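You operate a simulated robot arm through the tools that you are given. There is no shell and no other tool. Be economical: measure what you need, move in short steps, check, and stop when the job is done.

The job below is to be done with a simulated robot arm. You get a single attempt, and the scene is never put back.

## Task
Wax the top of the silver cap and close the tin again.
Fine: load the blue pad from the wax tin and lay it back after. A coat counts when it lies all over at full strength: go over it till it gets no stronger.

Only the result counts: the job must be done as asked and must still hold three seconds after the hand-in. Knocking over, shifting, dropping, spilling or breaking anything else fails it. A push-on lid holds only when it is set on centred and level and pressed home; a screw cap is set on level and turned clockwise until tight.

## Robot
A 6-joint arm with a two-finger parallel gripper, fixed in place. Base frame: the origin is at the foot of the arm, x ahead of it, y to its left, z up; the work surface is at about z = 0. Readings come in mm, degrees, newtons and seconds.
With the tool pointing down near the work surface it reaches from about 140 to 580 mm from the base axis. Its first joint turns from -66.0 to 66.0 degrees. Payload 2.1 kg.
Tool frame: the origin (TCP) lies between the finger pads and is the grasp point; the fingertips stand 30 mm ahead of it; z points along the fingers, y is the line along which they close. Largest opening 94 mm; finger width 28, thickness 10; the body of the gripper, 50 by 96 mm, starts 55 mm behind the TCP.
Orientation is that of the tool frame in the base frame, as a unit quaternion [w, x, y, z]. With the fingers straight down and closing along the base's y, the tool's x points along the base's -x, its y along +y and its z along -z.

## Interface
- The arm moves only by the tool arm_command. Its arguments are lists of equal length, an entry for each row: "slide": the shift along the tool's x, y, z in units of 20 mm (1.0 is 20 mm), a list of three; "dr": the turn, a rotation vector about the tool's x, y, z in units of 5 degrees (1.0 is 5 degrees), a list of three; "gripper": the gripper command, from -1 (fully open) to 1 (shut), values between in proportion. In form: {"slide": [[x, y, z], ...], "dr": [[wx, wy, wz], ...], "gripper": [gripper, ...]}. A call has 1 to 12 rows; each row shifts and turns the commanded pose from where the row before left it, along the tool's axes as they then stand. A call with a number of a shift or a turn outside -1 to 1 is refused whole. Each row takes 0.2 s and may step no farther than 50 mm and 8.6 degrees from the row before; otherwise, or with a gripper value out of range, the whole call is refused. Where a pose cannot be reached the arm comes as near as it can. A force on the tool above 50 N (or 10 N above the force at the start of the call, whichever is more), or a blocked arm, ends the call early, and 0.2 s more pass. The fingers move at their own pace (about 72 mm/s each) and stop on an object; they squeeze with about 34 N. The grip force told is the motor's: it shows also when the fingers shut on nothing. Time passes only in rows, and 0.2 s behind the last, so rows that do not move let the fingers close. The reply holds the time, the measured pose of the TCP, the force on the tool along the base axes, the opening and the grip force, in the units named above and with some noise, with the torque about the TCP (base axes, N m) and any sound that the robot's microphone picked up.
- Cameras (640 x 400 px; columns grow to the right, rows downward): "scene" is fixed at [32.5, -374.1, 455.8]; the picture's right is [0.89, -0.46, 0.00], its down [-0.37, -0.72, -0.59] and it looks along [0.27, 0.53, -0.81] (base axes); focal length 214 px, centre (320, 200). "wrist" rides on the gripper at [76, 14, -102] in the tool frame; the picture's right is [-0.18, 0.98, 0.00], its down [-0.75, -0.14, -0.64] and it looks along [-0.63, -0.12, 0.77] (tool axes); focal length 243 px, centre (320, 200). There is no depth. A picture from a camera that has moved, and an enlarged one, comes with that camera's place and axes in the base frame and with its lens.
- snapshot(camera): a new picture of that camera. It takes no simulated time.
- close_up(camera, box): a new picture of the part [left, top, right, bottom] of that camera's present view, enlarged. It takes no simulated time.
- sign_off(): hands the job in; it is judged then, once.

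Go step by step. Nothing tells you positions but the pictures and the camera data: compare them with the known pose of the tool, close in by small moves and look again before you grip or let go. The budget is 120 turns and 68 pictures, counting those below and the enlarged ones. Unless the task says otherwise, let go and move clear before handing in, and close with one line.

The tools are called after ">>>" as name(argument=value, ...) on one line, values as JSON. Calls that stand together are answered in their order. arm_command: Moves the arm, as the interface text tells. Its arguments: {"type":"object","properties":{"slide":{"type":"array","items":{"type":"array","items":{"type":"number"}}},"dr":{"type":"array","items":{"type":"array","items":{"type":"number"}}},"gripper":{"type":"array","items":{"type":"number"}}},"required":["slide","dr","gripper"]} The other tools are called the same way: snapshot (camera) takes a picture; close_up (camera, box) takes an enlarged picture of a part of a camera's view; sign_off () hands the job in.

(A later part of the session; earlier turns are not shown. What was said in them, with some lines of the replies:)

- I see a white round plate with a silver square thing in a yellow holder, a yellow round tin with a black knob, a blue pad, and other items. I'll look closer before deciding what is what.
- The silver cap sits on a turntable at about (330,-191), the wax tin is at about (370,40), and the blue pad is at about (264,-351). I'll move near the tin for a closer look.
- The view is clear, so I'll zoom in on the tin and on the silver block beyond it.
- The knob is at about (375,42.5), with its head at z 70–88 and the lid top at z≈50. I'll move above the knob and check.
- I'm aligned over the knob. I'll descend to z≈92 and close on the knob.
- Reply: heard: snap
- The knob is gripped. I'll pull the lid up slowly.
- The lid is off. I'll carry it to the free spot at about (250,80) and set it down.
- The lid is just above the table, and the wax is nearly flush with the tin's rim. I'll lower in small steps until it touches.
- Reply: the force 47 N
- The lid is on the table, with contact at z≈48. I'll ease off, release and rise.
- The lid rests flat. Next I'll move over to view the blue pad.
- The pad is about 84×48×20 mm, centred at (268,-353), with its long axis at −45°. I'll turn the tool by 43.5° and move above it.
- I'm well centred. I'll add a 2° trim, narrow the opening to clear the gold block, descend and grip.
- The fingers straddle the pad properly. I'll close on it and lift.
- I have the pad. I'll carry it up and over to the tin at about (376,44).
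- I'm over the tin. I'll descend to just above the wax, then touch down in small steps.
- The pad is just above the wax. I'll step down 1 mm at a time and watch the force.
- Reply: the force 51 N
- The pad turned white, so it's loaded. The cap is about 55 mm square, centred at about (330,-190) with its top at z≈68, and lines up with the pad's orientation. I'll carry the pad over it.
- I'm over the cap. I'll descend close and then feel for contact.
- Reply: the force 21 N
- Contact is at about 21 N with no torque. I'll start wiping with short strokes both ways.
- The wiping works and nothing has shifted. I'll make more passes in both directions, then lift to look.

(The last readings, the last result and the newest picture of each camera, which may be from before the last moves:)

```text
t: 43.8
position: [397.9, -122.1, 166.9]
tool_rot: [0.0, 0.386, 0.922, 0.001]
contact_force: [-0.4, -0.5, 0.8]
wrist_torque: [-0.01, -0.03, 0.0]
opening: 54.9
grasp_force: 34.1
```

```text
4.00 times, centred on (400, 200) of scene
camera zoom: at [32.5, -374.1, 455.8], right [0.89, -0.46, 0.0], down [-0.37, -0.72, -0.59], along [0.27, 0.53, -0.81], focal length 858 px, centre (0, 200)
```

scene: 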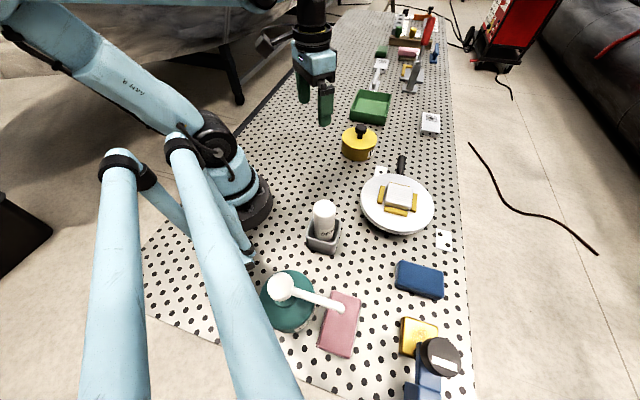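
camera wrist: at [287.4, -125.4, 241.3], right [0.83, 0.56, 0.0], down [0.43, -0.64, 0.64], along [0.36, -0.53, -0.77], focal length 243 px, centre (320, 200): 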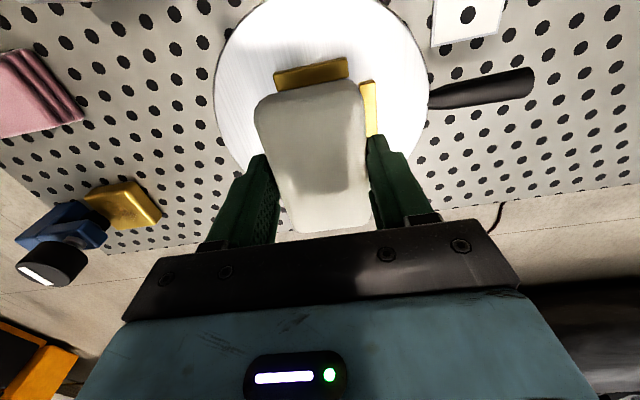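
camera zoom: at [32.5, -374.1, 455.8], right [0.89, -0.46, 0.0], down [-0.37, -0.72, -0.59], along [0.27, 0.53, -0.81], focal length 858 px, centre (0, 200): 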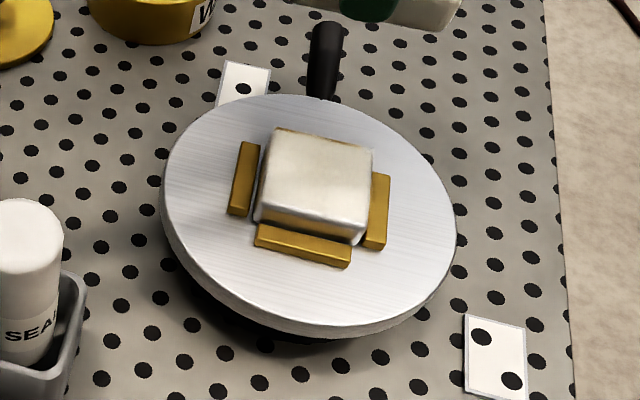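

The cap now has a coat. I'll examine it closely, along with the pad's state.

>>> close_up(camera="scene", box=[378, 175, 422, 215])

>>> snapshot(camera="wrist")

```text
10.00 times, centred on (400, 195) of scene
camera zoom: at [32.5, -374.1, 455.8], right [0.89, -0.46, 0.0], down [-0.37, -0.72, -0.59], along [0.27, 0.53, -0.81], focal length 2145 px, centre (-480, 250)
```

zoom: 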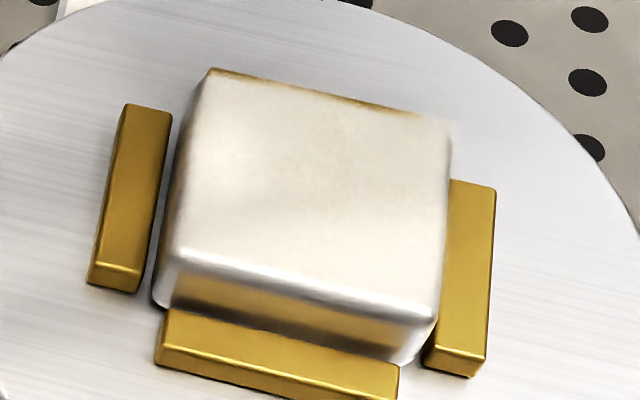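

```text
27 pictures are left
camera wrist: at [355.4, -57.3, 270.1], right [0.83, 0.56, 0.0], down [0.43, -0.64, 0.64], along [0.36, -0.53, -0.77], focal length 243 px, centre (320, 200)
```

wrist: 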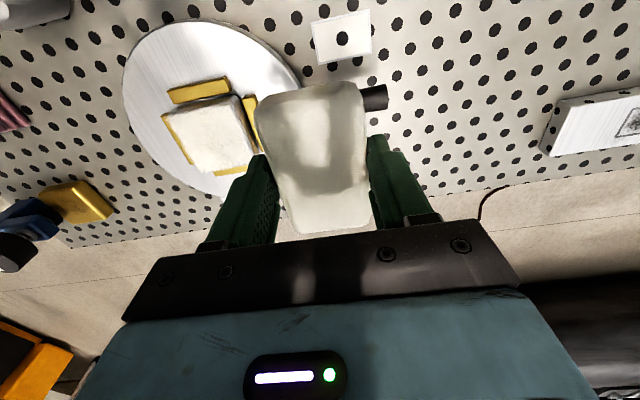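

The coat is slightly thinner toward the front edges, so I'll go over it again with wider strokes.

>>> arm_command(slide=[[0, -1, 0], [0, -1, 0], [0, -1, 0], [0, -1, 0.8], [0, -0.8, 0.8], [0, 0, 0.8], [0, 0, 0.35], [0, 0, 0.1]], dr=[[0, 0, 0], [0, 0, 0], [0, 0, 0], [0, 0, 0], [0, 0, 0], [0, 0, 0], [0, 0, 0], [0, 0, 0]], gripper=[1, 1, 1, 1, 1, 1, 1, 1])

```text
t: 45.6
position: [330.4, -189.4, 110.1]
tool_rot: [0.0, 0.385, 0.923, -0.001]
contact_force: [-2.1, 1.6, 19.1]
wrist_torque: [-0.04, -0.02, -0.01]
opening: 54.4
grasp_force: 34.5
```

>>> arm_command(slide=[[0, -0.4, 0.03], [0, -0.4, 0], [0.4, 0, 0], [0.4, 0, 0], [-0.4, 0, 0], [-0.4, 0, 0], [-0.4, 0, 0], [-0.4, 0, 0], [0.4, 0, 0], [0.4, 0, 0], [0, 0.4, 0], [0, 0.4, 0]], dr=[[0, 0, 0], [0, 0, 0], [0, 0, 0], [0, 0, 0], [0, 0, 0], [0, 0, 0], [0, 0, 0], [0, 0, 0], [0, 0, 0], [0, 0, 0], [0, 0, 0], [0, 0, 0]], gripper=[1, 1, 1, 1, 1, 1, 1, 1, 1, 1, 1, 1])

>>> arm_command(slide=[[0, 0.4, 0.03], [0, 0.4, 0], [0.4, 0, 0], [0.4, 0, 0], [-0.4, 0, 0], [-0.4, 0, 0], [-0.4, 0, 0], [-0.4, 0, 0], [0.4, 0, 0], [0.4, 0, 0], [0, -0.4, 0], [0, -0.4, 0]], dr=[[0, 0, 0], [0, 0, 0], [0, 0, 0], [0, 0, 0], [0, 0, 0], [0, 0, 0], [0, 0, 0], [0, 0, 0], [0, 0, 0], [0, 0, 0], [0, 0, 0], [0, 0, 0]], gripper=[1, 1, 1, 1, 1, 1, 1, 1, 1, 1, 1, 1])

```text
t: 46.9
position: [310.0, -193.6, 110.2]
tool_rot: [-0.007, 0.387, 0.922, 0.0]
contact_force: [-0.5, -0.8, 12.5]
wrist_torque: [-0.15, -0.16, -0.03]
opening: 54.7
grasp_force: 34.2
stopped in row 6: the force on the tool passed its limit at 51 N (the readings are from after the stop); the commanded pose is now the measured one
```

```text
t: 49.5
position: [309.6, -193.9, 108.3]
tool_rot: [-0.007, 0.386, 0.922, 0.001]
contact_force: [4.6, 6.8, 17.8]
wrist_torque: [0.42, -0.3, -0.02]
opening: 54.7
grasp_force: 34.2
```

A force spike stopped the first call, probably at a jaw or edge. I'll look before continuing.

>>> close_up(camera="scene", box=[350, 150, 450, 250])

>>> snapshot(camera="wrist")

```text
4.00 times, centred on (400, 200) of scene
camera zoom: at [32.5, -374.0, 455.9], right [0.89, -0.46, 0.0], down [-0.37, -0.72, -0.59], along [0.27, 0.53, -0.81], focal length 858 px, centre (0, 200)
```

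zoom: 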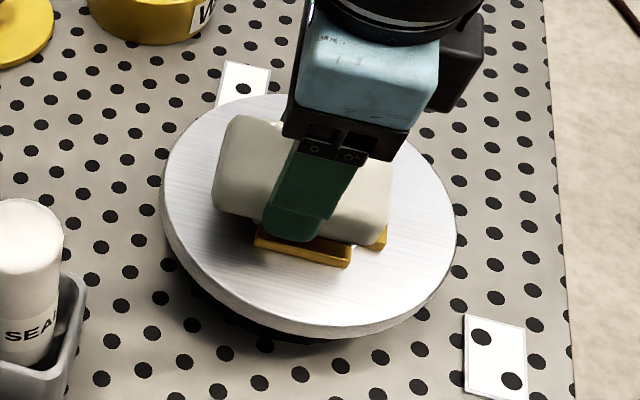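

```text
25 pictures are left
camera wrist: at [267.8, -129.6, 213.5], right [0.83, 0.56, -0.01], down [0.44, -0.64, 0.63], along [0.35, -0.53, -0.78], focal length 243 px, centre (320, 200)
```

wrist: 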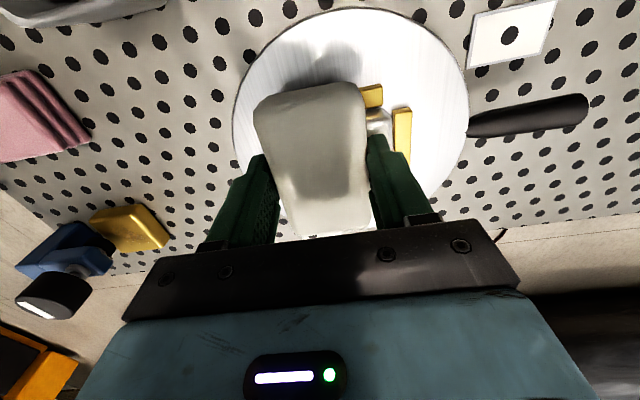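

Nothing moved; the pad just slid too far off one edge. I'll lift, fix the slight tilt, and inspect the coat.

>>> arm_command(slide=[[0, 0, -0.8], [0, 0, -1], [0, 0.8, -1], [-0.57, 1, 0], [0, 1, 0], [0, 1, 0], [0, 1, 0], [0, 0.87, 0]], dr=[[0, 0, 0], [-0.04, -0.158, 0], [0, 0, 0], [0, 0, 0], [0, 0, 0], [0, 0, 0], [0, 0, 0], [0, 0, 0]], gripper=[1, 1, 1, 1, 1, 1, 1, 1])

>>> close_up(camera="scene", box=[378, 175, 422, 215])

>>> close_up(camera="wrist", box=[140, 70, 380, 240])

```text
t: 51.2
position: [399.3, -122.8, 164.7]
tool_rot: [0.0, 0.387, 0.922, -0.001]
contact_force: [-0.2, -0.1, -0.9]
wrist_torque: [0.01, -0.03, 0.05]
opening: 54.8
grasp_force: 33.5
```

```text
10.00 times, centred on (400, 195) of scene
camera zoom: at [32.5, -374.1, 455.8], right [0.89, -0.46, 0.0], down [-0.37, -0.72, -0.59], along [0.27, 0.53, -0.81], focal length 2145 px, centre (-480, 250)
```

zoom: 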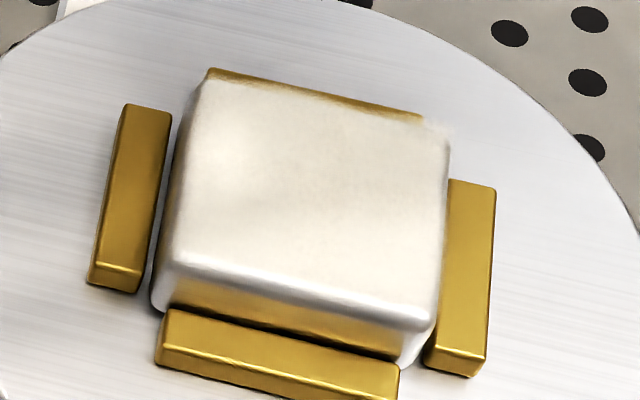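

```text
2.35 times, centred on (260, 155) of wrist
camera zoom: at [356.2, -57.6, 268.3], right [0.83, 0.56, 0.0], down [0.43, -0.64, 0.64], along [0.36, -0.53, -0.77], focal length 571 px, centre (461, 306)
```

zoom: 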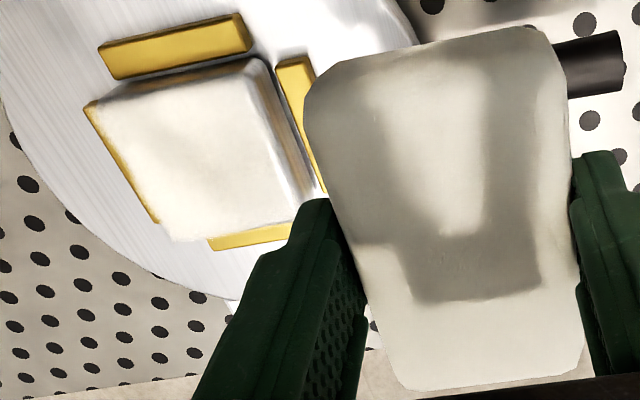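

The coat looks almost unchanged and nearly full. To be safe I'll reload the pad once and make another pass for comparison.

>>> arm_command(slide=[[0.962, 0.718, 0], [0.962, 0.718, 0], [0.962, 0.718, 0], [0.962, 0.718, 0], [0.962, 0.718, 0], [0.962, 0.718, 0], [0.962, 0.718, 0], [0, 0, 1], [0, 0, 1], [0, 0, 1], [0, 0, 0.85], [0, 0, 0.2]], dr=[[0, 0, 0], [0, 0, 0], [0, 0, 0], [0, 0, 0], [0, 0, 0], [0, 0, 0], [0, 0, 0], [0, 0, 0], [0, 0, 0], [0, 0, 0], [0, 0, 0], [0, 0, 0]], gripper=[1, 1, 1, 1, 1, 1, 1, 1, 1, 1, 1, 1])

>>> arm_command(slide=[[0, 0, 0.08], [0, 0, 0.04], [0, 0, 0]], dr=[[0, 0, 0], [0, 0, 0], [0, 0, 0]], gripper=[1, 1, 1])

```text
t: 53.9
position: [376.7, 43.9, 82.6]
tool_rot: [-0.001, 0.386, 0.922, 0.0]
contact_force: [0.2, 0.0, 0.0]
wrist_torque: [-0.01, 0.03, -0.01]
opening: 54.6
grasp_force: 34.0
```

```text
t: 54.6
position: [375.9, 43.3, 80.6]
tool_rot: [0.0, 0.387, 0.922, -0.001]
contact_force: [0.6, -0.5, -0.3]
wrist_torque: [-0.02, -0.01, 0.0]
opening: 54.5
grasp_force: 33.6
```

>>> arm_command(slide=[[0, 0, 0.04], [0, 0, 0.03], [0, 0, 0.03]], dr=[[0, 0, 0], [0, 0, 0], [0, 0, 0]], gripper=[1, 1, 1])

>>> close_up(camera="scene", box=[330, 110, 400, 170])

```text
t: 55.5
position: [376.2, 44.0, 79.5]
tool_rot: [0.0, 0.388, 0.922, -0.001]
contact_force: [1.5, -3.4, 29.5]
wrist_torque: [0.8, 0.68, 0.06]
opening: 55.0
grasp_force: 34.3
```

```text
6.67 times, centred on (365, 140) of scene
camera zoom: at [32.4, -374.1, 455.8], right [0.89, -0.46, 0.0], down [-0.37, -0.72, -0.59], along [0.27, 0.53, -0.81], focal length 1430 px, centre (20, 600)
```

zoom: 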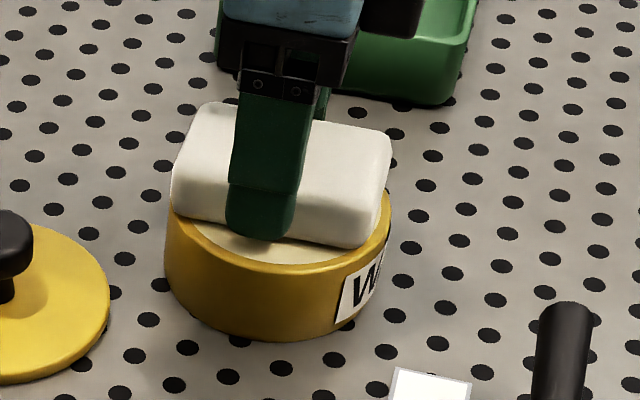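

The pad seems slightly pitched in the grip, with one end touching first. I'll press a little more to bed it level.

>>> arm_command(slide=[[0, 0, 0.03], [0, 0, 0.03], [0, 0, 0]], dr=[[0, 0, 0], [0, 0, 0], [0, 0, 0]], gripper=[1, 1, 1])

```text
t: 56.2
position: [376.7, 44.0, 78.9]
tool_rot: [0.0, 0.387, 0.922, 0.0]
contact_force: [0.4, -2.1, 46.7]
wrist_torque: [0.11, 0.12, -0.01]
opening: 54.7
grasp_force: 33.6
```

The pad is bedded level. I'll go back to the cap.

>>> arm_command(slide=[[0, 0, -1], [0, 0, -1], [-0.67, -0.985, -1], [-0.67, -0.985, 0], [-0.67, -0.985, 0], [-0.67, -0.985, 0], [-0.67, -0.985, 0], [-0.67, -0.985, 0], [-0.67, -0.985, 0], [-0.67, -0.985, 0], [-0.67, -0.985, 0], [-0.67, -1, 0]], dr=[[0, 0, 0], [0, 0, 0], [0, 0, 0], [0, 0, 0], [0, 0, 0], [0, 0, 0], [0, 0, 0], [0, 0, 0], [0, 0, 0], [0, 0, 0], [0, 0, 0], [0, 0, 0]], gripper=[1, 1, 1, 1, 1, 1, 1, 1, 1, 1, 1, 1])

>>> arm_command(slide=[[0, 0, 0.6], [0, 0, 0.6], [0, 0, 0.1], [0, 0, 0.05], [0, 0, 0]], dr=[[0, 0, 0], [0, 0, 0], [0, 0, 0], [0, 0, 0], [0, 0, 0]], gripper=[1, 1, 1, 1, 1])

```text
t: 58.9
position: [329.5, -191.3, 137.5]
tool_rot: [0.0, 0.386, 0.923, -0.001]
contact_force: [-1.0, 0.4, -0.7]
wrist_torque: [-0.03, -0.01, 0.0]
opening: 54.7
grasp_force: 33.9
```

```text
t: 60.0
position: [329.6, -191.1, 111.0]
tool_rot: [0.0, 0.387, 0.922, -0.001]
contact_force: [0.4, -0.4, 0.1]
wrist_torque: [-0.05, -0.03, 0.01]
opening: 54.8
grasp_force: 34.0
```

>>> arm_command(slide=[[0, 0, 0.06], [0, 0, 0.05], [0, 0, 0.03], [0, 0, 0]], dr=[[0, 0, 0], [0, 0, 0], [0, 0, 0], [0, 0, 0]], gripper=[1, 1, 1, 1])

```text
t: 61.0
position: [331.0, -189.5, 108.4]
tool_rot: [-0.001, 0.387, 0.922, -0.001]
contact_force: [0.1, -0.1, 12.7]
wrist_torque: [0.06, -0.03, 0.0]
opening: 54.5
grasp_force: 34.1
```

Contact is good at about 13 N. I'll make gentler strokes, staying within ±10 mm.

>>> arm_command(slide=[[0, 0.25, 0.02], [0, 0.25, 0], [0, -0.3, 0], [0, -0.3, 0], [0, -0.3, 0], [0, -0.2, 0], [0, 0.3, 0], [0, 0.3, 0], [0.3, 0, 0], [0.2, 0, 0], [-0.3, 0, 0], [-0.2, 0, 0]], dr=[[0, 0, 0], [0, 0, 0], [0, 0, 0], [0, 0, 0], [0, 0, 0], [0, 0, 0], [0, 0, 0], [0, 0, 0], [0, 0, 0], [0, 0, 0], [0, 0, 0], [0, 0, 0]], gripper=[1, 1, 1, 1, 1, 1, 1, 1, 1, 1, 1, 1])

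```text
t: 63.6
position: [329.8, -188.2, 107.3]
tool_rot: [-0.001, 0.387, 0.922, -0.001]
contact_force: [-4.8, 7.2, 18.4]
wrist_torque: [0.1, 0.22, -0.03]
opening: 54.4
grasp_force: 33.6
```

>>> arm_command(slide=[[-0.3, 0, 0], [-0.2, 0, 0], [0.3, 0, 0], [0.2, 0, 0], [0, -0.3, 0], [0, -0.3, 0], [0.3, 0, 0], [-0.3, 0, 0], [-0.3, 0, 0], [0.3, 0, 0], [0, 0.3, 0], [0, 0.3, 0]], dr=[[0, 0, 0], [0, 0, 0], [0, 0, 0], [0, 0, 0], [0, 0, 0], [0, 0, 0], [0, 0, 0], [0, 0, 0], [0, 0, 0], [0, 0, 0], [0, 0, 0], [0, 0, 0]], gripper=[1, 1, 1, 1, 1, 1, 1, 1, 1, 1, 1, 1])

>>> arm_command(slide=[[0, 0.3, 0.02], [0, 0.3, 0], [0.3, 0, 0], [-0.3, 0, 0], [-0.3, 0, 0], [0.3, 0, 0], [0, -0.3, 0], [0, -0.3, 0]], dr=[[0, 0, 0], [0, 0, 0], [0, 0, 0], [0, 0, 0], [0, 0, 0], [0, 0, 0], [0, 0, 0], [0, 0, 0]], gripper=[1, 1, 1, 1, 1, 1, 1, 1])

```text
t: 66.2
position: [329.6, -189.9, 106.5]
tool_rot: [0.0, 0.386, 0.922, -0.001]
contact_force: [-0.5, 0.3, 0.0]
wrist_torque: [0.01, -0.01, 0.01]
opening: 54.9
grasp_force: 33.8
```

```text
t: 68.0
position: [329.6, -189.8, 107.5]
tool_rot: [0.0, 0.387, 0.922, -0.001]
contact_force: [1.4, 1.5, 4.2]
wrist_torque: [0.08, -0.08, 0.0]
opening: 55.1
grasp_force: 34.4
```

I'll lift and inspect again.

>>> arm_command(slide=[[0, 0, -0.8], [0, 0, -1], [0, 0.8, -1], [0, 1, 0], [0, 1, 0], [0, 1, 0], [0, 1, 0]], dr=[[0, 0, 0], [0, 0, 0], [0, 0, 0], [0, 0, 0], [0, 0, 0], [0, 0, 0], [0, 0, 0]], gripper=[1, 1, 1, 1, 1, 1, 1])

>>> close_up(camera="scene", box=[378, 175, 422, 215])

>>> close_up(camera="wrist", box=[140, 70, 380, 240])

```text
t: 69.7
position: [398.6, -123.4, 163.8]
tool_rot: [0.0, 0.387, 0.922, -0.001]
contact_force: [1.0, -0.6, -0.8]
wrist_torque: [-0.01, 0.01, -0.02]
opening: 54.6
grasp_force: 33.9
```

```text
10.00 times, centred on (400, 195) of scene
camera zoom: at [32.5, -374.1, 455.8], right [0.89, -0.46, 0.0], down [-0.37, -0.72, -0.59], along [0.27, 0.53, -0.81], focal length 2145 px, centre (-480, 250)
```

zoom: 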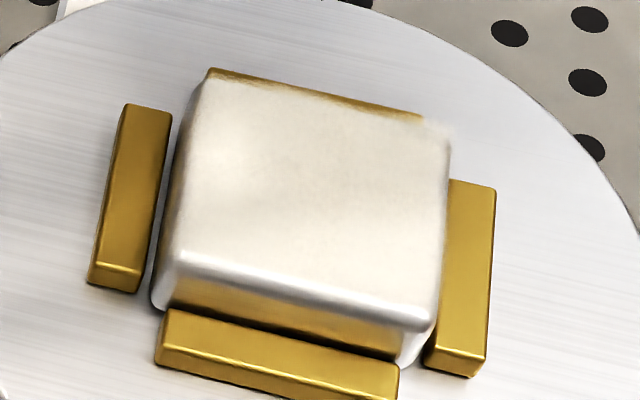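

```text
2.35 times, centred on (260, 155) of wrist
camera zoom: at [355.2, -58.1, 267.0], right [0.83, 0.56, 0.0], down [0.43, -0.64, 0.64], along [0.36, -0.53, -0.77], focal length 571 px, centre (461, 306)
```

zoom: 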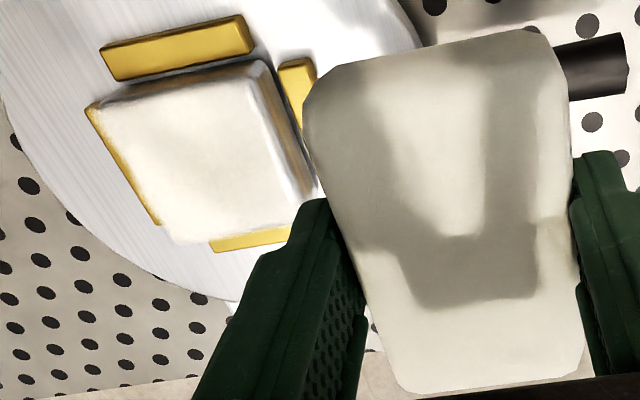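

The coat looks identical to before the extra pass, so it's at full strength. I'll take the pad back to its original place at (268,-351).

>>> arm_command(slide=[[-0.272, -0.973, 0], [-0.272, -0.973, 0], [-0.272, -0.973, 0], [-0.272, -0.973, 0], [-0.272, -0.973, 0], [-0.272, -0.973, 0], [-0.272, -0.973, 0], [-0.272, -0.973, 0], [-0.272, -0.973, 0], [-0.272, -0.973, 0], [-0.272, -0.973, 0], [-0.272, -0.973, 0]], dr=[[0, 0, 0], [0, 0, 0], [0, 0, 0], [0, 0, 0], [0, 0, 0], [0, 0, 0], [0, 0, 0], [0, 0, 0], [0, 0, 0], [0, 0, 0], [0, 0, 0], [0, 0, 0]], gripper=[1, 1, 1, 1, 1, 1, 1, 1, 1, 1, 1, 1])

>>> arm_command(slide=[[-0.272, -0.973, 0], [0, 0, 1], [0, 0, 1], [0, 0, 1], [0, 0, 1], [0, 0, 1], [0, 0, 0.9], [0, 0, 0]], dr=[[0, 0, 0], [0, 0, 0], [0, 0, 0], [0, 0, 0], [0, 0, 0], [0, 0, 0], [0, 0, 0], [0, 0, 0]], gripper=[1, 1, 1, 1, 1, 1, 1, 1])

>>> close_up(camera="scene", box=[350, 200, 490, 340])

```text
t: 72.2
position: [276.5, -332.7, 164.2]
tool_rot: [0.0, 0.387, 0.922, -0.001]
contact_force: [-0.6, 0.5, -1.3]
wrist_torque: [0.0, -0.02, 0.01]
opening: 54.6
grasp_force: 33.7
```

```text
t: 74.0
position: [267.0, -350.6, 45.1]
tool_rot: [-0.001, 0.387, 0.922, 0.0]
contact_force: [-0.4, -0.3, -0.6]
wrist_torque: [-0.02, 0.02, 0.01]
opening: 54.7
grasp_force: 34.1
```

```text
2.86 times, centred on (420, 270) of scene
camera zoom: at [32.5, -374.1, 455.8], right [0.89, -0.46, 0.0], down [-0.37, -0.72, -0.59], along [0.27, 0.53, -0.81], focal length 613 px, centre (34, 0)
```

zoom: 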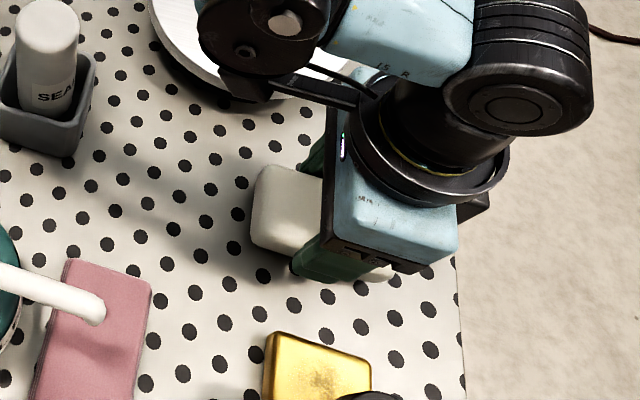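

The pad is back above its spot. I'll lower it gently to contact.

>>> arm_command(slide=[[-0.07, 0, 0.15], [0, 0, 0.1], [0, 0, 0.05], [0, 0, 0.05]], dr=[[0, 0, 0], [0, 0, 0], [0, 0, 0], [0, 0, 0]], gripper=[1, 1, 1, 1])

>>> arm_command(slide=[[0, 0, 0.05], [0, 0, 0.03], [0, 0, 0]], dr=[[0, 0, 0], [0, 0, 0], [0, 0, 0]], gripper=[1, 1, 1])

```text
t: 75.0
position: [267.0, -352.4, 39.3]
tool_rot: [0.001, 0.387, 0.922, -0.001]
contact_force: [0.5, 1.0, -0.7]
wrist_torque: [-0.01, -0.01, -0.02]
opening: 55.0
grasp_force: 34.1
```

```text
t: 75.8
position: [267.3, -351.9, 37.2]
tool_rot: [0.0, 0.387, 0.922, 0.0]
contact_force: [-0.6, -0.8, 0.0]
wrist_torque: [0.02, -0.02, -0.02]
opening: 54.5
grasp_force: 33.8
```

>>> arm_command(slide=[[0, 0, 0.04], [0, 0, 0.03], [0, 0, 0]], dr=[[0, 0, 0], [0, 0, 0], [0, 0, 0]], gripper=[1, 1, 1])

```text
t: 76.7
position: [267.4, -352.2, 36.6]
tool_rot: [0.0, 0.387, 0.922, -0.001]
contact_force: [-0.5, 0.2, 0.1]
wrist_torque: [-0.04, -0.02, 0.01]
opening: 54.6
grasp_force: 34.3
```

>>> arm_command(slide=[[0, 0, 0.04], [0, 0, 0.03], [0, 0, 0]], dr=[[0, 0, 0], [0, 0, 0], [0, 0, 0]], gripper=[1, 1, 1])

```text
t: 77.5
position: [268.0, -351.3, 35.0]
tool_rot: [0.001, 0.386, 0.922, 0.0]
contact_force: [-1.1, 0.1, 41.8]
wrist_torque: [0.15, -0.1, -0.02]
opening: 54.5
grasp_force: 33.7
```

It's in contact with the table. I'll ease off, open modestly and rise.

>>> arm_command(slide=[[0, 0, -0.04], [0, 0, 0], [0, 0, 0], [0, 0, 0], [0, 0, -0.3], [0, 0, -0.8], [0, 0, -1], [0, 0, -1], [0, 0, -1], [0, 0, -1]], dr=[[0, 0, 0], [0, 0, 0], [0, 0, 0], [0, 0, 0], [0, 0, 0], [0, 0, 0], [0, 0, 0], [0, 0, 0], [0, 0, 0], [0, 0, 0]], gripper=[1, 0, -0.5, -0.5, -0.5, -0.5, -0.5, -0.5, -0.5, -0.5])

>>> snapshot(camera="wrist")

```text
t: 79.7
position: [267.2, -351.9, 137.7]
tool_rot: [0.0, 0.386, 0.922, -0.001]
contact_force: [0.4, 0.2, 0.3]
wrist_torque: [0.0, 0.04, -0.01]
opening: 70.6
grasp_force: 0.0
```

```text
18 pictures are left
camera wrist: at [225.0, -287.0, 240.5], right [0.83, 0.56, 0.0], down [0.43, -0.64, 0.64], along [0.36, -0.53, -0.77], focal length 243 px, centre (320, 200)
```

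wrist: 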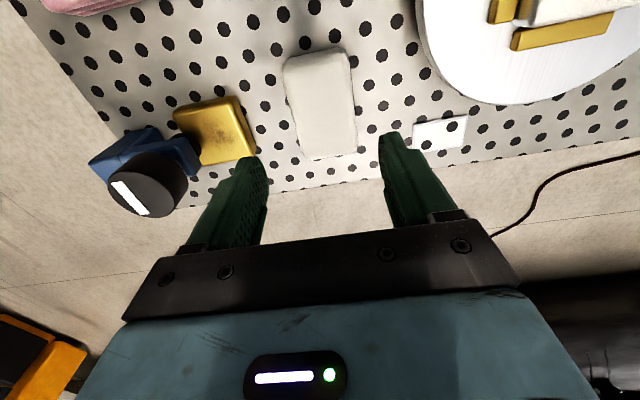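

The pad lies back in its place. I'll return the tool to its original yaw while rising, then travel to the lid.

>>> arm_command(slide=[[0, 0, -0.6], [0, 0, -0.6], [0, 0, -0.6], [0, 0, -0.6], [0, 0, -0.6], [0, 0, -0.6], [0, 0, 0], [0, 0, 0], [0, 0, 0], [0, 0, 0]], dr=[[0, 0, -0.908], [0, 0, -0.908], [0, 0, -0.908], [0, 0, -0.908], [0, 0, -0.908], [0, 0, -0.908], [0, 0, -0.908], [0, 0, -0.908], [0, 0, -0.908], [0, 0, -0.908]], gripper=[-1, -1, -1, -1, -1, -1, -1, -1, -1, -1])

>>> arm_command(slide=[[0.037, 1, 0], [0.037, 1, 0], [0.037, 1, 0], [0.037, 1, 0], [0.037, 1, 0], [0.037, 1, 0], [0.037, 1, 0], [0.037, 1, 0], [0.037, 1, 0], [0.037, 1, 0], [0.037, 1, 0], [0.037, 1, 0]], dr=[[0, 0, 0], [0, 0, 0], [0, 0, 0], [0, 0, 0], [0, 0, 0], [0, 0, 0], [0, 0, 0], [0, 0, 0], [0, 0, 0], [0, 0, 0], [0, 0, 0], [0, 0, 0]], gripper=[-1, -1, -1, -1, -1, -1, -1, -1, -1, -1, -1, -1])

>>> arm_command(slide=[[0.037, 1, 0], [0.037, 1, 0], [0.037, 1, 0], [0.037, 1, 0], [0.037, 1, 0], [0.037, 1, 0], [0.037, 1, 0], [0.037, 1, 0], [0.037, 1, 0], [0.037, 0.6, 0]], dr=[[0, 0, 0], [0, 0, 0], [0, 0, 0], [0, 0, 0], [0, 0, 0], [0, 0, 0], [0, 0, 0], [0, 0, 0], [0, 0, 0], [0, 0, 0]], gripper=[-1, -1, -1, -1, -1, -1, -1, -1, -1, -1])

>>> snapshot(camera="scene")

```text
t: 81.8
position: [267.6, -351.4, 209.0]
tool_rot: [0.0, 0.0, 1.0, 0.0]
contact_force: [-0.1, -0.2, -0.6]
wrist_torque: [0.04, -0.03, 0.01]
opening: 93.9
grasp_force: 0.2
```

```text
t: 84.5
position: [259.0, -110.3, 208.8]
tool_rot: [0.0, 0.001, 1.0, -0.001]
contact_force: [-0.9, -0.4, -0.3]
wrist_torque: [-0.03, 0.01, 0.03]
opening: 93.8
grasp_force: 0.0
```

```text
t: 86.7
position: [252.0, 80.5, 207.6]
tool_rot: [0.0, 0.001, 1.0, 0.0]
contact_force: [1.5, 0.1, -0.8]
wrist_torque: [0.01, 0.02, 0.01]
opening: 94.0
grasp_force: 0.1
```

```text
17 pictures are left
```

scene: 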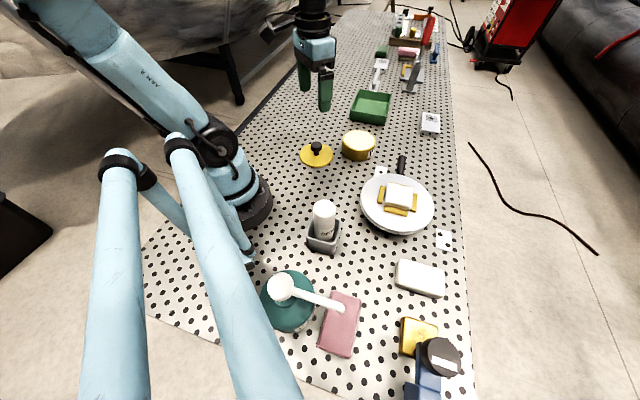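

Everything is in order. I'll descend onto the lid's knob and grip it as before.

>>> arm_command(slide=[[0.05, 0, 0.99], [0, 0, 0.99], [0, 0, 0.99], [0, 0, 0.99], [0, 0, 0.99], [0, 0, 0.99], [0, 0, 0.99], [0, 0, 0.95], [0, 0, 0]], dr=[[0, 0, 0], [0, 0, 0], [0, 0, 0], [0, 0, 0], [0, 0, 0], [0, 0, 0], [0, 0, 0], [0, 0, 0], [0, 0, 0]], gripper=[-1, -1, -1, -1, -1, -1, -1, -1, -1])

>>> arm_command(slide=[[0, 0, 0], [0, 0, 0], [0, 0, 0], [0, 0, 0]], dr=[[0, 0, 0], [0, 0, 0], [0, 0, 0], [0, 0, 0]], gripper=[0, 0.6, 1, 1])

>>> snapshot(camera="wrist")

```text
t: 88.7
position: [252.0, 80.6, 50.0]
tool_rot: [0.0, 0.0, 1.0, -0.001]
contact_force: [-0.2, -0.1, 0.3]
wrist_torque: [-0.02, 0.01, 0.01]
opening: 94.2
grasp_force: 0.1
```

```text
t: 89.7
position: [251.7, 80.1, 50.3]
tool_rot: [0.001, 0.001, 1.0, -0.002]
contact_force: [-0.3, 1.1, -0.1]
wrist_torque: [0.0, -0.01, -0.02]
opening: 32.1
grasp_force: 33.8
```

```text
16 pictures are left
camera wrist: at [175.9, 95.5, 154.6], right [0.19, 0.98, 0.0], down [0.75, -0.14, 0.64], along [0.63, -0.12, -0.77], focal length 243 px, centre (320, 200)
```

wrist: 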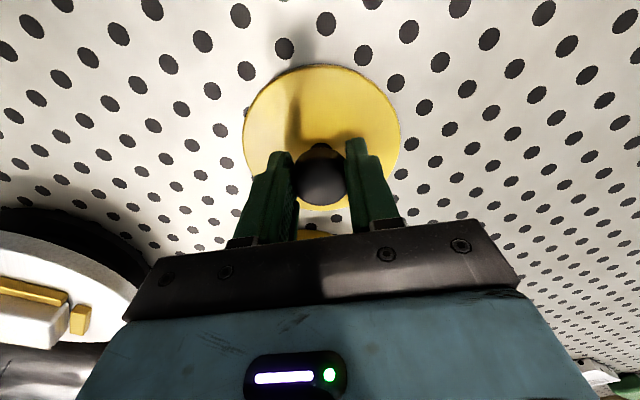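

The knob is gripped. I'll lift and carry the lid back above the tin.

>>> arm_command(slide=[[0, 0, -0.5], [0, 0, -0.9], [0, 0, -0.9], [0, 0, -0.9], [0, 0, -0.6], [-0.896, -0.2586, 0], [-0.896, -0.2586, 0], [-0.896, -0.2586, 0], [-0.896, -0.2586, 0], [-0.896, -0.2586, 0], [-0.896, -0.2586, 0], [-0.896, -0.2586, 0]], dr=[[0, 0, 0], [0, 0, 0], [0, 0, 0], [0, 0, 0], [0, 0, 0], [0, 0, 0], [0, 0, 0], [0, 0, 0], [0, 0, 0], [0, 0, 0], [0, 0, 0], [0, 0, 0]], gripper=[1, 1, 1, 1, 1, 1, 1, 1, 1, 1, 1, 1])

>>> arm_command(slide=[[0, 0, 0.6], [0, 0, 0.2], [0, 0, 0]], dr=[[0, 0, 0], [0, 0, 0], [0, 0, 0]], gripper=[1, 1, 1])

>>> close_up(camera="scene", box=[325, 110, 395, 170])

>>> close_up(camera="wrist", box=[230, 30, 420, 220])

```text
t: 92.2
position: [377.1, 42.9, 127.3]
tool_rot: [0.0, 0.001, 1.0, -0.001]
contact_force: [0.2, -0.7, -0.8]
wrist_torque: [0.03, -0.01, 0.02]
opening: 32.2
grasp_force: 34.1
```

```text
t: 93.0
position: [377.3, 45.6, 110.2]
tool_rot: [0.001, 0.001, 1.0, -0.001]
contact_force: [-0.1, -0.9, -1.1]
wrist_torque: [0.03, -0.01, 0.0]
opening: 32.2
grasp_force: 34.2
```

```text
6.67 times, centred on (360, 140) of scene
camera zoom: at [32.5, -374.1, 455.8], right [0.89, -0.46, 0.0], down [-0.37, -0.72, -0.59], along [0.27, 0.53, -0.81], focal length 1430 px, centre (53, 600)
```

zoom: 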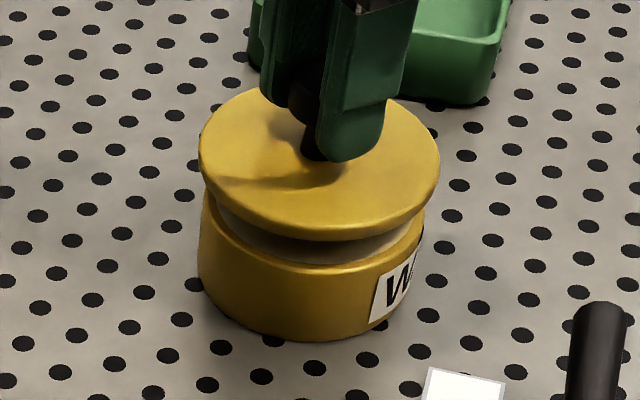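

```text
2.11 times, centred on (325, 125) of wrist
camera zoom: at [301.1, 59.2, 214.1], right [0.19, 0.98, 0.0], down [0.75, -0.14, 0.64], along [0.63, -0.12, -0.77], focal length 511 px, centre (310, 358)
```

zoom: 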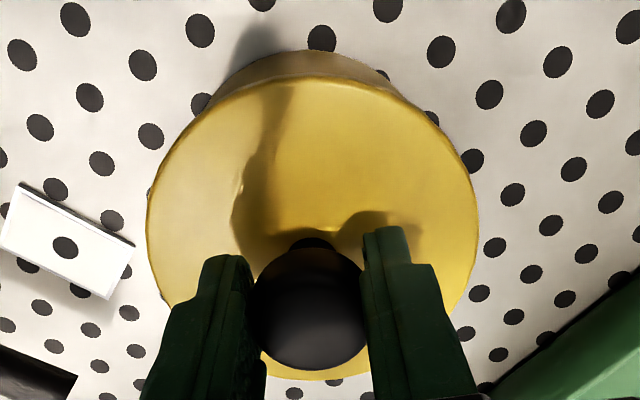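

The lid lines up with the tin in both views to within about 1 mm. I'll lower slowly toward the seat at z≈91.

>>> arm_command(slide=[[0, 0, 0.3], [0, 0, 0.25], [0, 0, 0.1], [0, 0, 0.1], [0, 0, 0]], dr=[[0, 0, 0], [0, 0, 0], [0, 0, 0], [0, 0, 0], [0, 0, 0]], gripper=[1, 1, 1, 1, 1])

>>> close_up(camera="scene", box=[325, 110, 395, 170])

```text
t: 94.2
position: [377.3, 44.3, 94.5]
tool_rot: [0.0, 0.001, 1.0, -0.001]
contact_force: [-0.2, 0.3, -1.2]
wrist_torque: [-0.01, 0.01, 0.01]
opening: 32.2
grasp_force: 34.4
```

```text
6.67 times, centred on (360, 140) of scene
camera zoom: at [32.5, -374.1, 455.8], right [0.89, -0.46, 0.0], down [-0.37, -0.72, -0.59], along [0.27, 0.53, -0.81], focal length 1430 px, centre (53, 600)
```

zoom: 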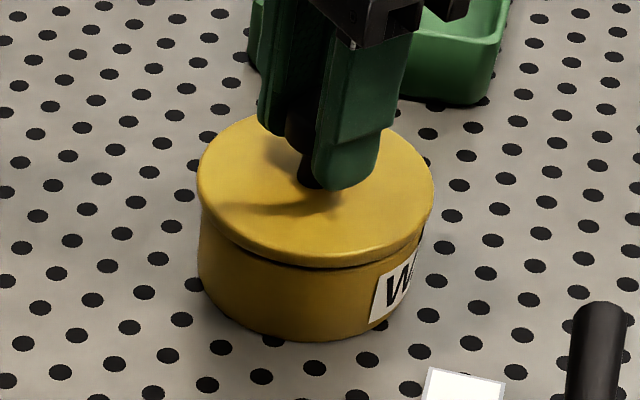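

The lid is centred with an even gap. I'll press down in small steps.

>>> arm_command(slide=[[0, 0, 0.07], [0, 0, 0.05], [0, 0, 0.05], [0, 0, 0.05]], dr=[[0, 0, 0], [0, 0, 0], [0, 0, 0], [0, 0, 0]], gripper=[1, 1, 1, 1])

```text
t: 95.2
position: [379.1, 42.4, 91.7]
tool_rot: [-0.001, 0.002, 1.0, -0.003]
contact_force: [2.6, -15.7, 46.8]
wrist_torque: [-0.52, -0.17, -0.03]
opening: 32.6
grasp_force: 33.9
heard: snap
```

I heard a snap. I'll check whether the lid is seated level.

>>> close_up(camera="scene", box=[325, 110, 395, 170])

>>> close_up(camera="wrist", box=[230, 30, 420, 220])

```text
6.67 times, centred on (360, 140) of scene
camera zoom: at [32.3, -374.1, 455.8], right [0.89, -0.46, 0.0], down [-0.37, -0.72, -0.59], along [0.27, 0.53, -0.81], focal length 1430 px, centre (53, 600)
```

zoom: 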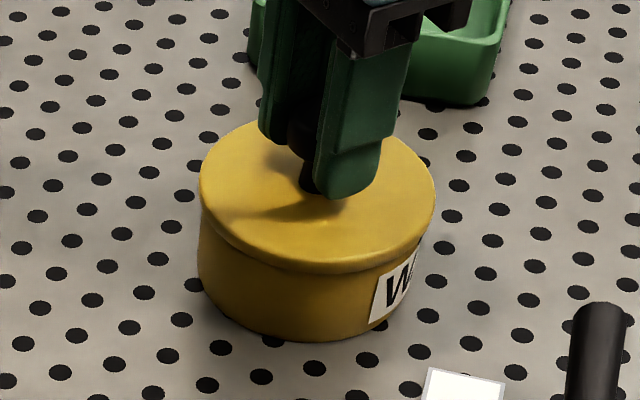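

```text
2.11 times, centred on (325, 125) of wrist
camera zoom: at [301.7, 58.2, 195.8], right [0.19, 0.98, -0.01], down [0.75, -0.14, 0.64], along [0.63, -0.13, -0.77], focal length 511 px, centre (310, 358)
```

zoom: 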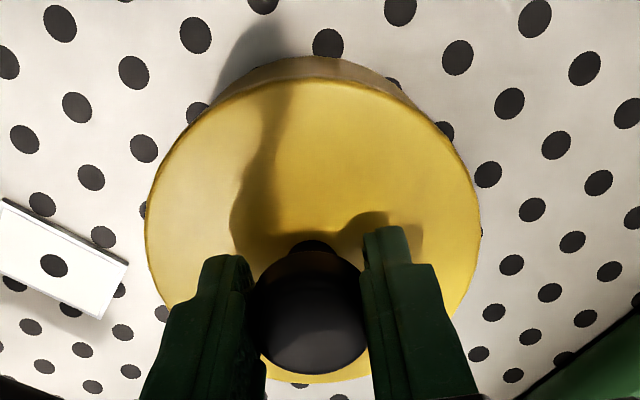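

The lid looks seated flush. I'll ease off, release and rise to inspect it.

>>> arm_command(slide=[[0, 0, -0.05], [0, 0, 0], [0, 0, 0], [0, 0, 0], [0, 0, -0.5], [0, 0, -1], [0, 0, -1]], dr=[[0, 0, 0], [0, 0, 0], [0, 0, 0], [0, 0, 0], [0, 0, 0], [0, 0, 0], [0, 0, 0]], gripper=[1, 0, -0.6, -0.6, -0.6, -0.6, -0.6])

>>> close_up(camera="scene", box=[325, 110, 395, 170])

>>> snapshot(camera="wrist")

```text
t: 96.8
position: [377.0, 44.3, 142.0]
tool_rot: [0.0, 0.001, 1.0, -0.001]
contact_force: [0.4, -0.3, -0.1]
wrist_torque: [-0.05, 0.01, 0.0]
opening: 75.2
grasp_force: 0.0
```

```text
6.67 times, centred on (360, 140) of scene
camera zoom: at [32.5, -374.1, 455.8], right [0.89, -0.46, 0.0], down [-0.37, -0.72, -0.59], along [0.27, 0.53, -0.81], focal length 1430 px, centre (53, 600)
```

zoom: 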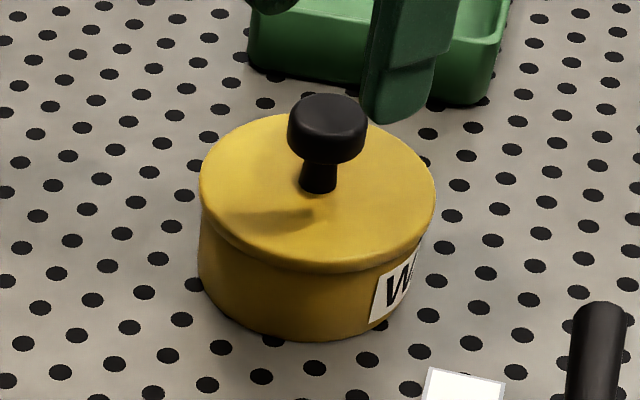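

```text
9 pictures are left
camera wrist: at [301.5, 58.9, 246.3], right [0.19, 0.98, 0.0], down [0.75, -0.14, 0.64], along [0.63, -0.12, -0.77], focal length 243 px, centre (320, 200)
```

wrist: 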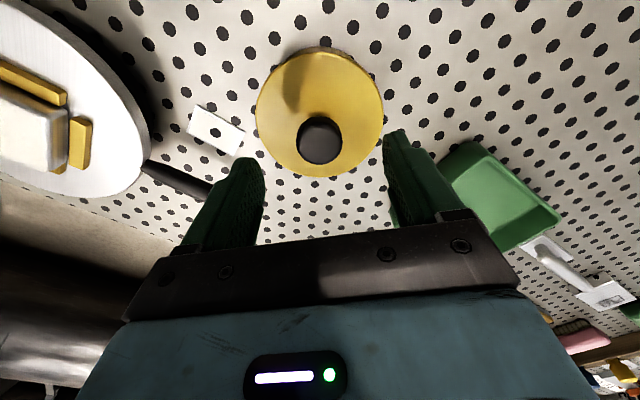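

The lid is on and flush. I'll press the knob top once with closed fingers to make sure it's home.

>>> arm_command(slide=[[-0.1, 0, 0], [0, 0, 0], [0, 0, 0], [0, 0, 0], [0, 0, 0.6], [0, 0, 0.4], [0, 0, 0.1], [0, 0, 0.1]], dr=[[0, 0, 0], [0, 0, 0], [0, 0, 0], [0, 0, 0], [0, 0, 0], [0, 0, 0], [0, 0, 0], [0, 0, 0]], gripper=[0, 1, 1, 1, 1, 1, 1, 1])

>>> arm_command(slide=[[0, 0, 0.06], [0, 0, 0.06], [0, 0, 0.06], [0, 0, 0.06], [0, 0, 0.06], [0, 0, 0.06]], dr=[[0, 0, 0], [0, 0, 0], [0, 0, 0], [0, 0, 0], [0, 0, 0], [0, 0, 0]], gripper=[1, 1, 1, 1, 1, 1])

```text
t: 98.7
position: [378.5, 44.4, 118.8]
tool_rot: [0.0, 0.002, 1.0, -0.001]
contact_force: [0.0, -0.3, -0.3]
wrist_torque: [-0.01, 0.01, 0.02]
opening: 0.0
grasp_force: 33.2
```

```text
t: 99.4
position: [379.4, 44.5, 116.3]
tool_rot: [-0.001, 0.001, 1.0, -0.001]
contact_force: [-0.8, 0.7, 14.5]
wrist_torque: [-0.02, -0.01, -0.03]
opening: 0.0
grasp_force: 33.3
stopped in row 3: the force on the tool passed its limit at 56 N (the readings are from after the stop); the commanded pose is now the measured one
```

It was pressed to 56 N with no further travel, so the lid is home. I'll retreat and take a final look.

>>> arm_command(slide=[[0, 0, -0.5], [0, 0, -1], [0, 0, -1], [0, 0, -1], [0.8, 0.5, -0.8], [0.8, 0.5, -0.8], [0.8, 0.5, 0], [0.8, 0.5, 0]], dr=[[0, 0, 0], [0, 0, 0], [0, 0, 0], [0, 0, 0], [0, 0, 0], [0, 0, 0], [0, 0, 0], [0, 0, 0]], gripper=[1, 1, 1, 1, 0, -0.5, -0.5, -0.5])

>>> snapshot(camera="scene")

>>> close_up(camera="scene", box=[378, 175, 422, 215])

>>> close_up(camera="scene", box=[325, 110, 395, 170])

```text
t: 101.2
position: [315.5, 85.3, 218.3]
tool_rot: [-0.001, 0.001, 1.0, -0.001]
contact_force: [0.9, -0.5, 0.6]
wrist_torque: [-0.02, -0.04, 0.02]
opening: 70.4
grasp_force: 0.0
```

```text
8 pictures are left
```

scene: 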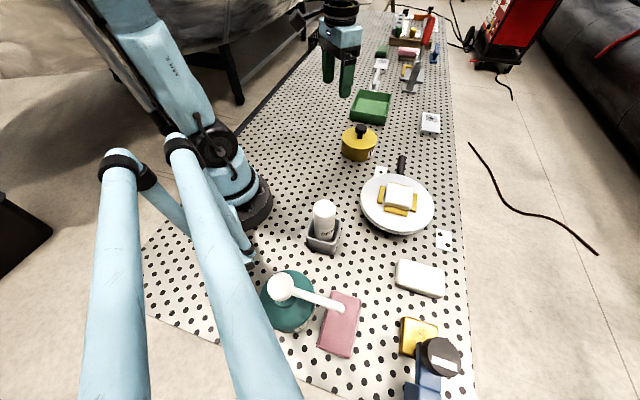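

```text
10.00 times, centred on (400, 195) of scene
camera zoom: at [32.5, -374.1, 455.8], right [0.89, -0.46, 0.0], down [-0.37, -0.72, -0.59], along [0.27, 0.53, -0.81], focal length 2145 px, centre (-480, 250)
```

zoom: 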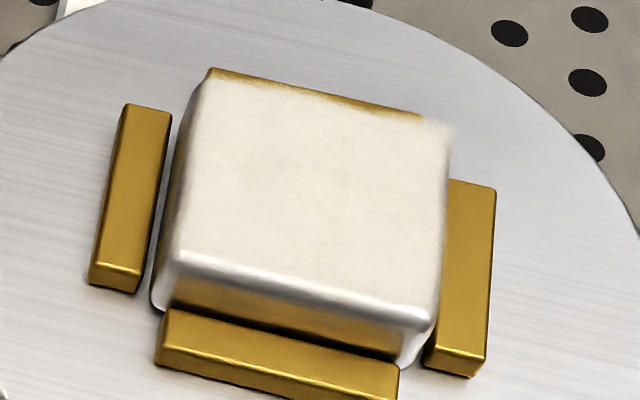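

```text
6.67 times, centred on (360, 140) of scene
camera zoom: at [32.5, -374.1, 455.8], right [0.89, -0.46, 0.0], down [-0.37, -0.72, -0.59], along [0.27, 0.53, -0.81], focal length 1430 px, centre (53, 600)
```

zoom: 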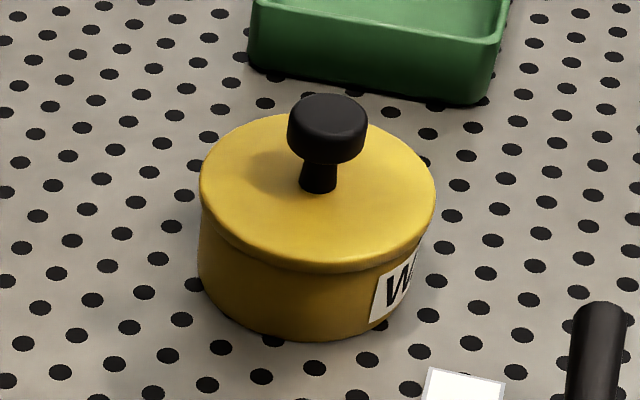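

The cap has an even coat, the tin is closed, the pad is back in its place, and the arm is clear. I'm handing in.

>>> sign_off()

```text
The job is handed in.
```

The top of the silver cap is waxed evenly all over, the blue pad is back in its place, and the tin's lid is pressed home; the cap itself shifted a millimetre or two between its jaws while I wiped it.
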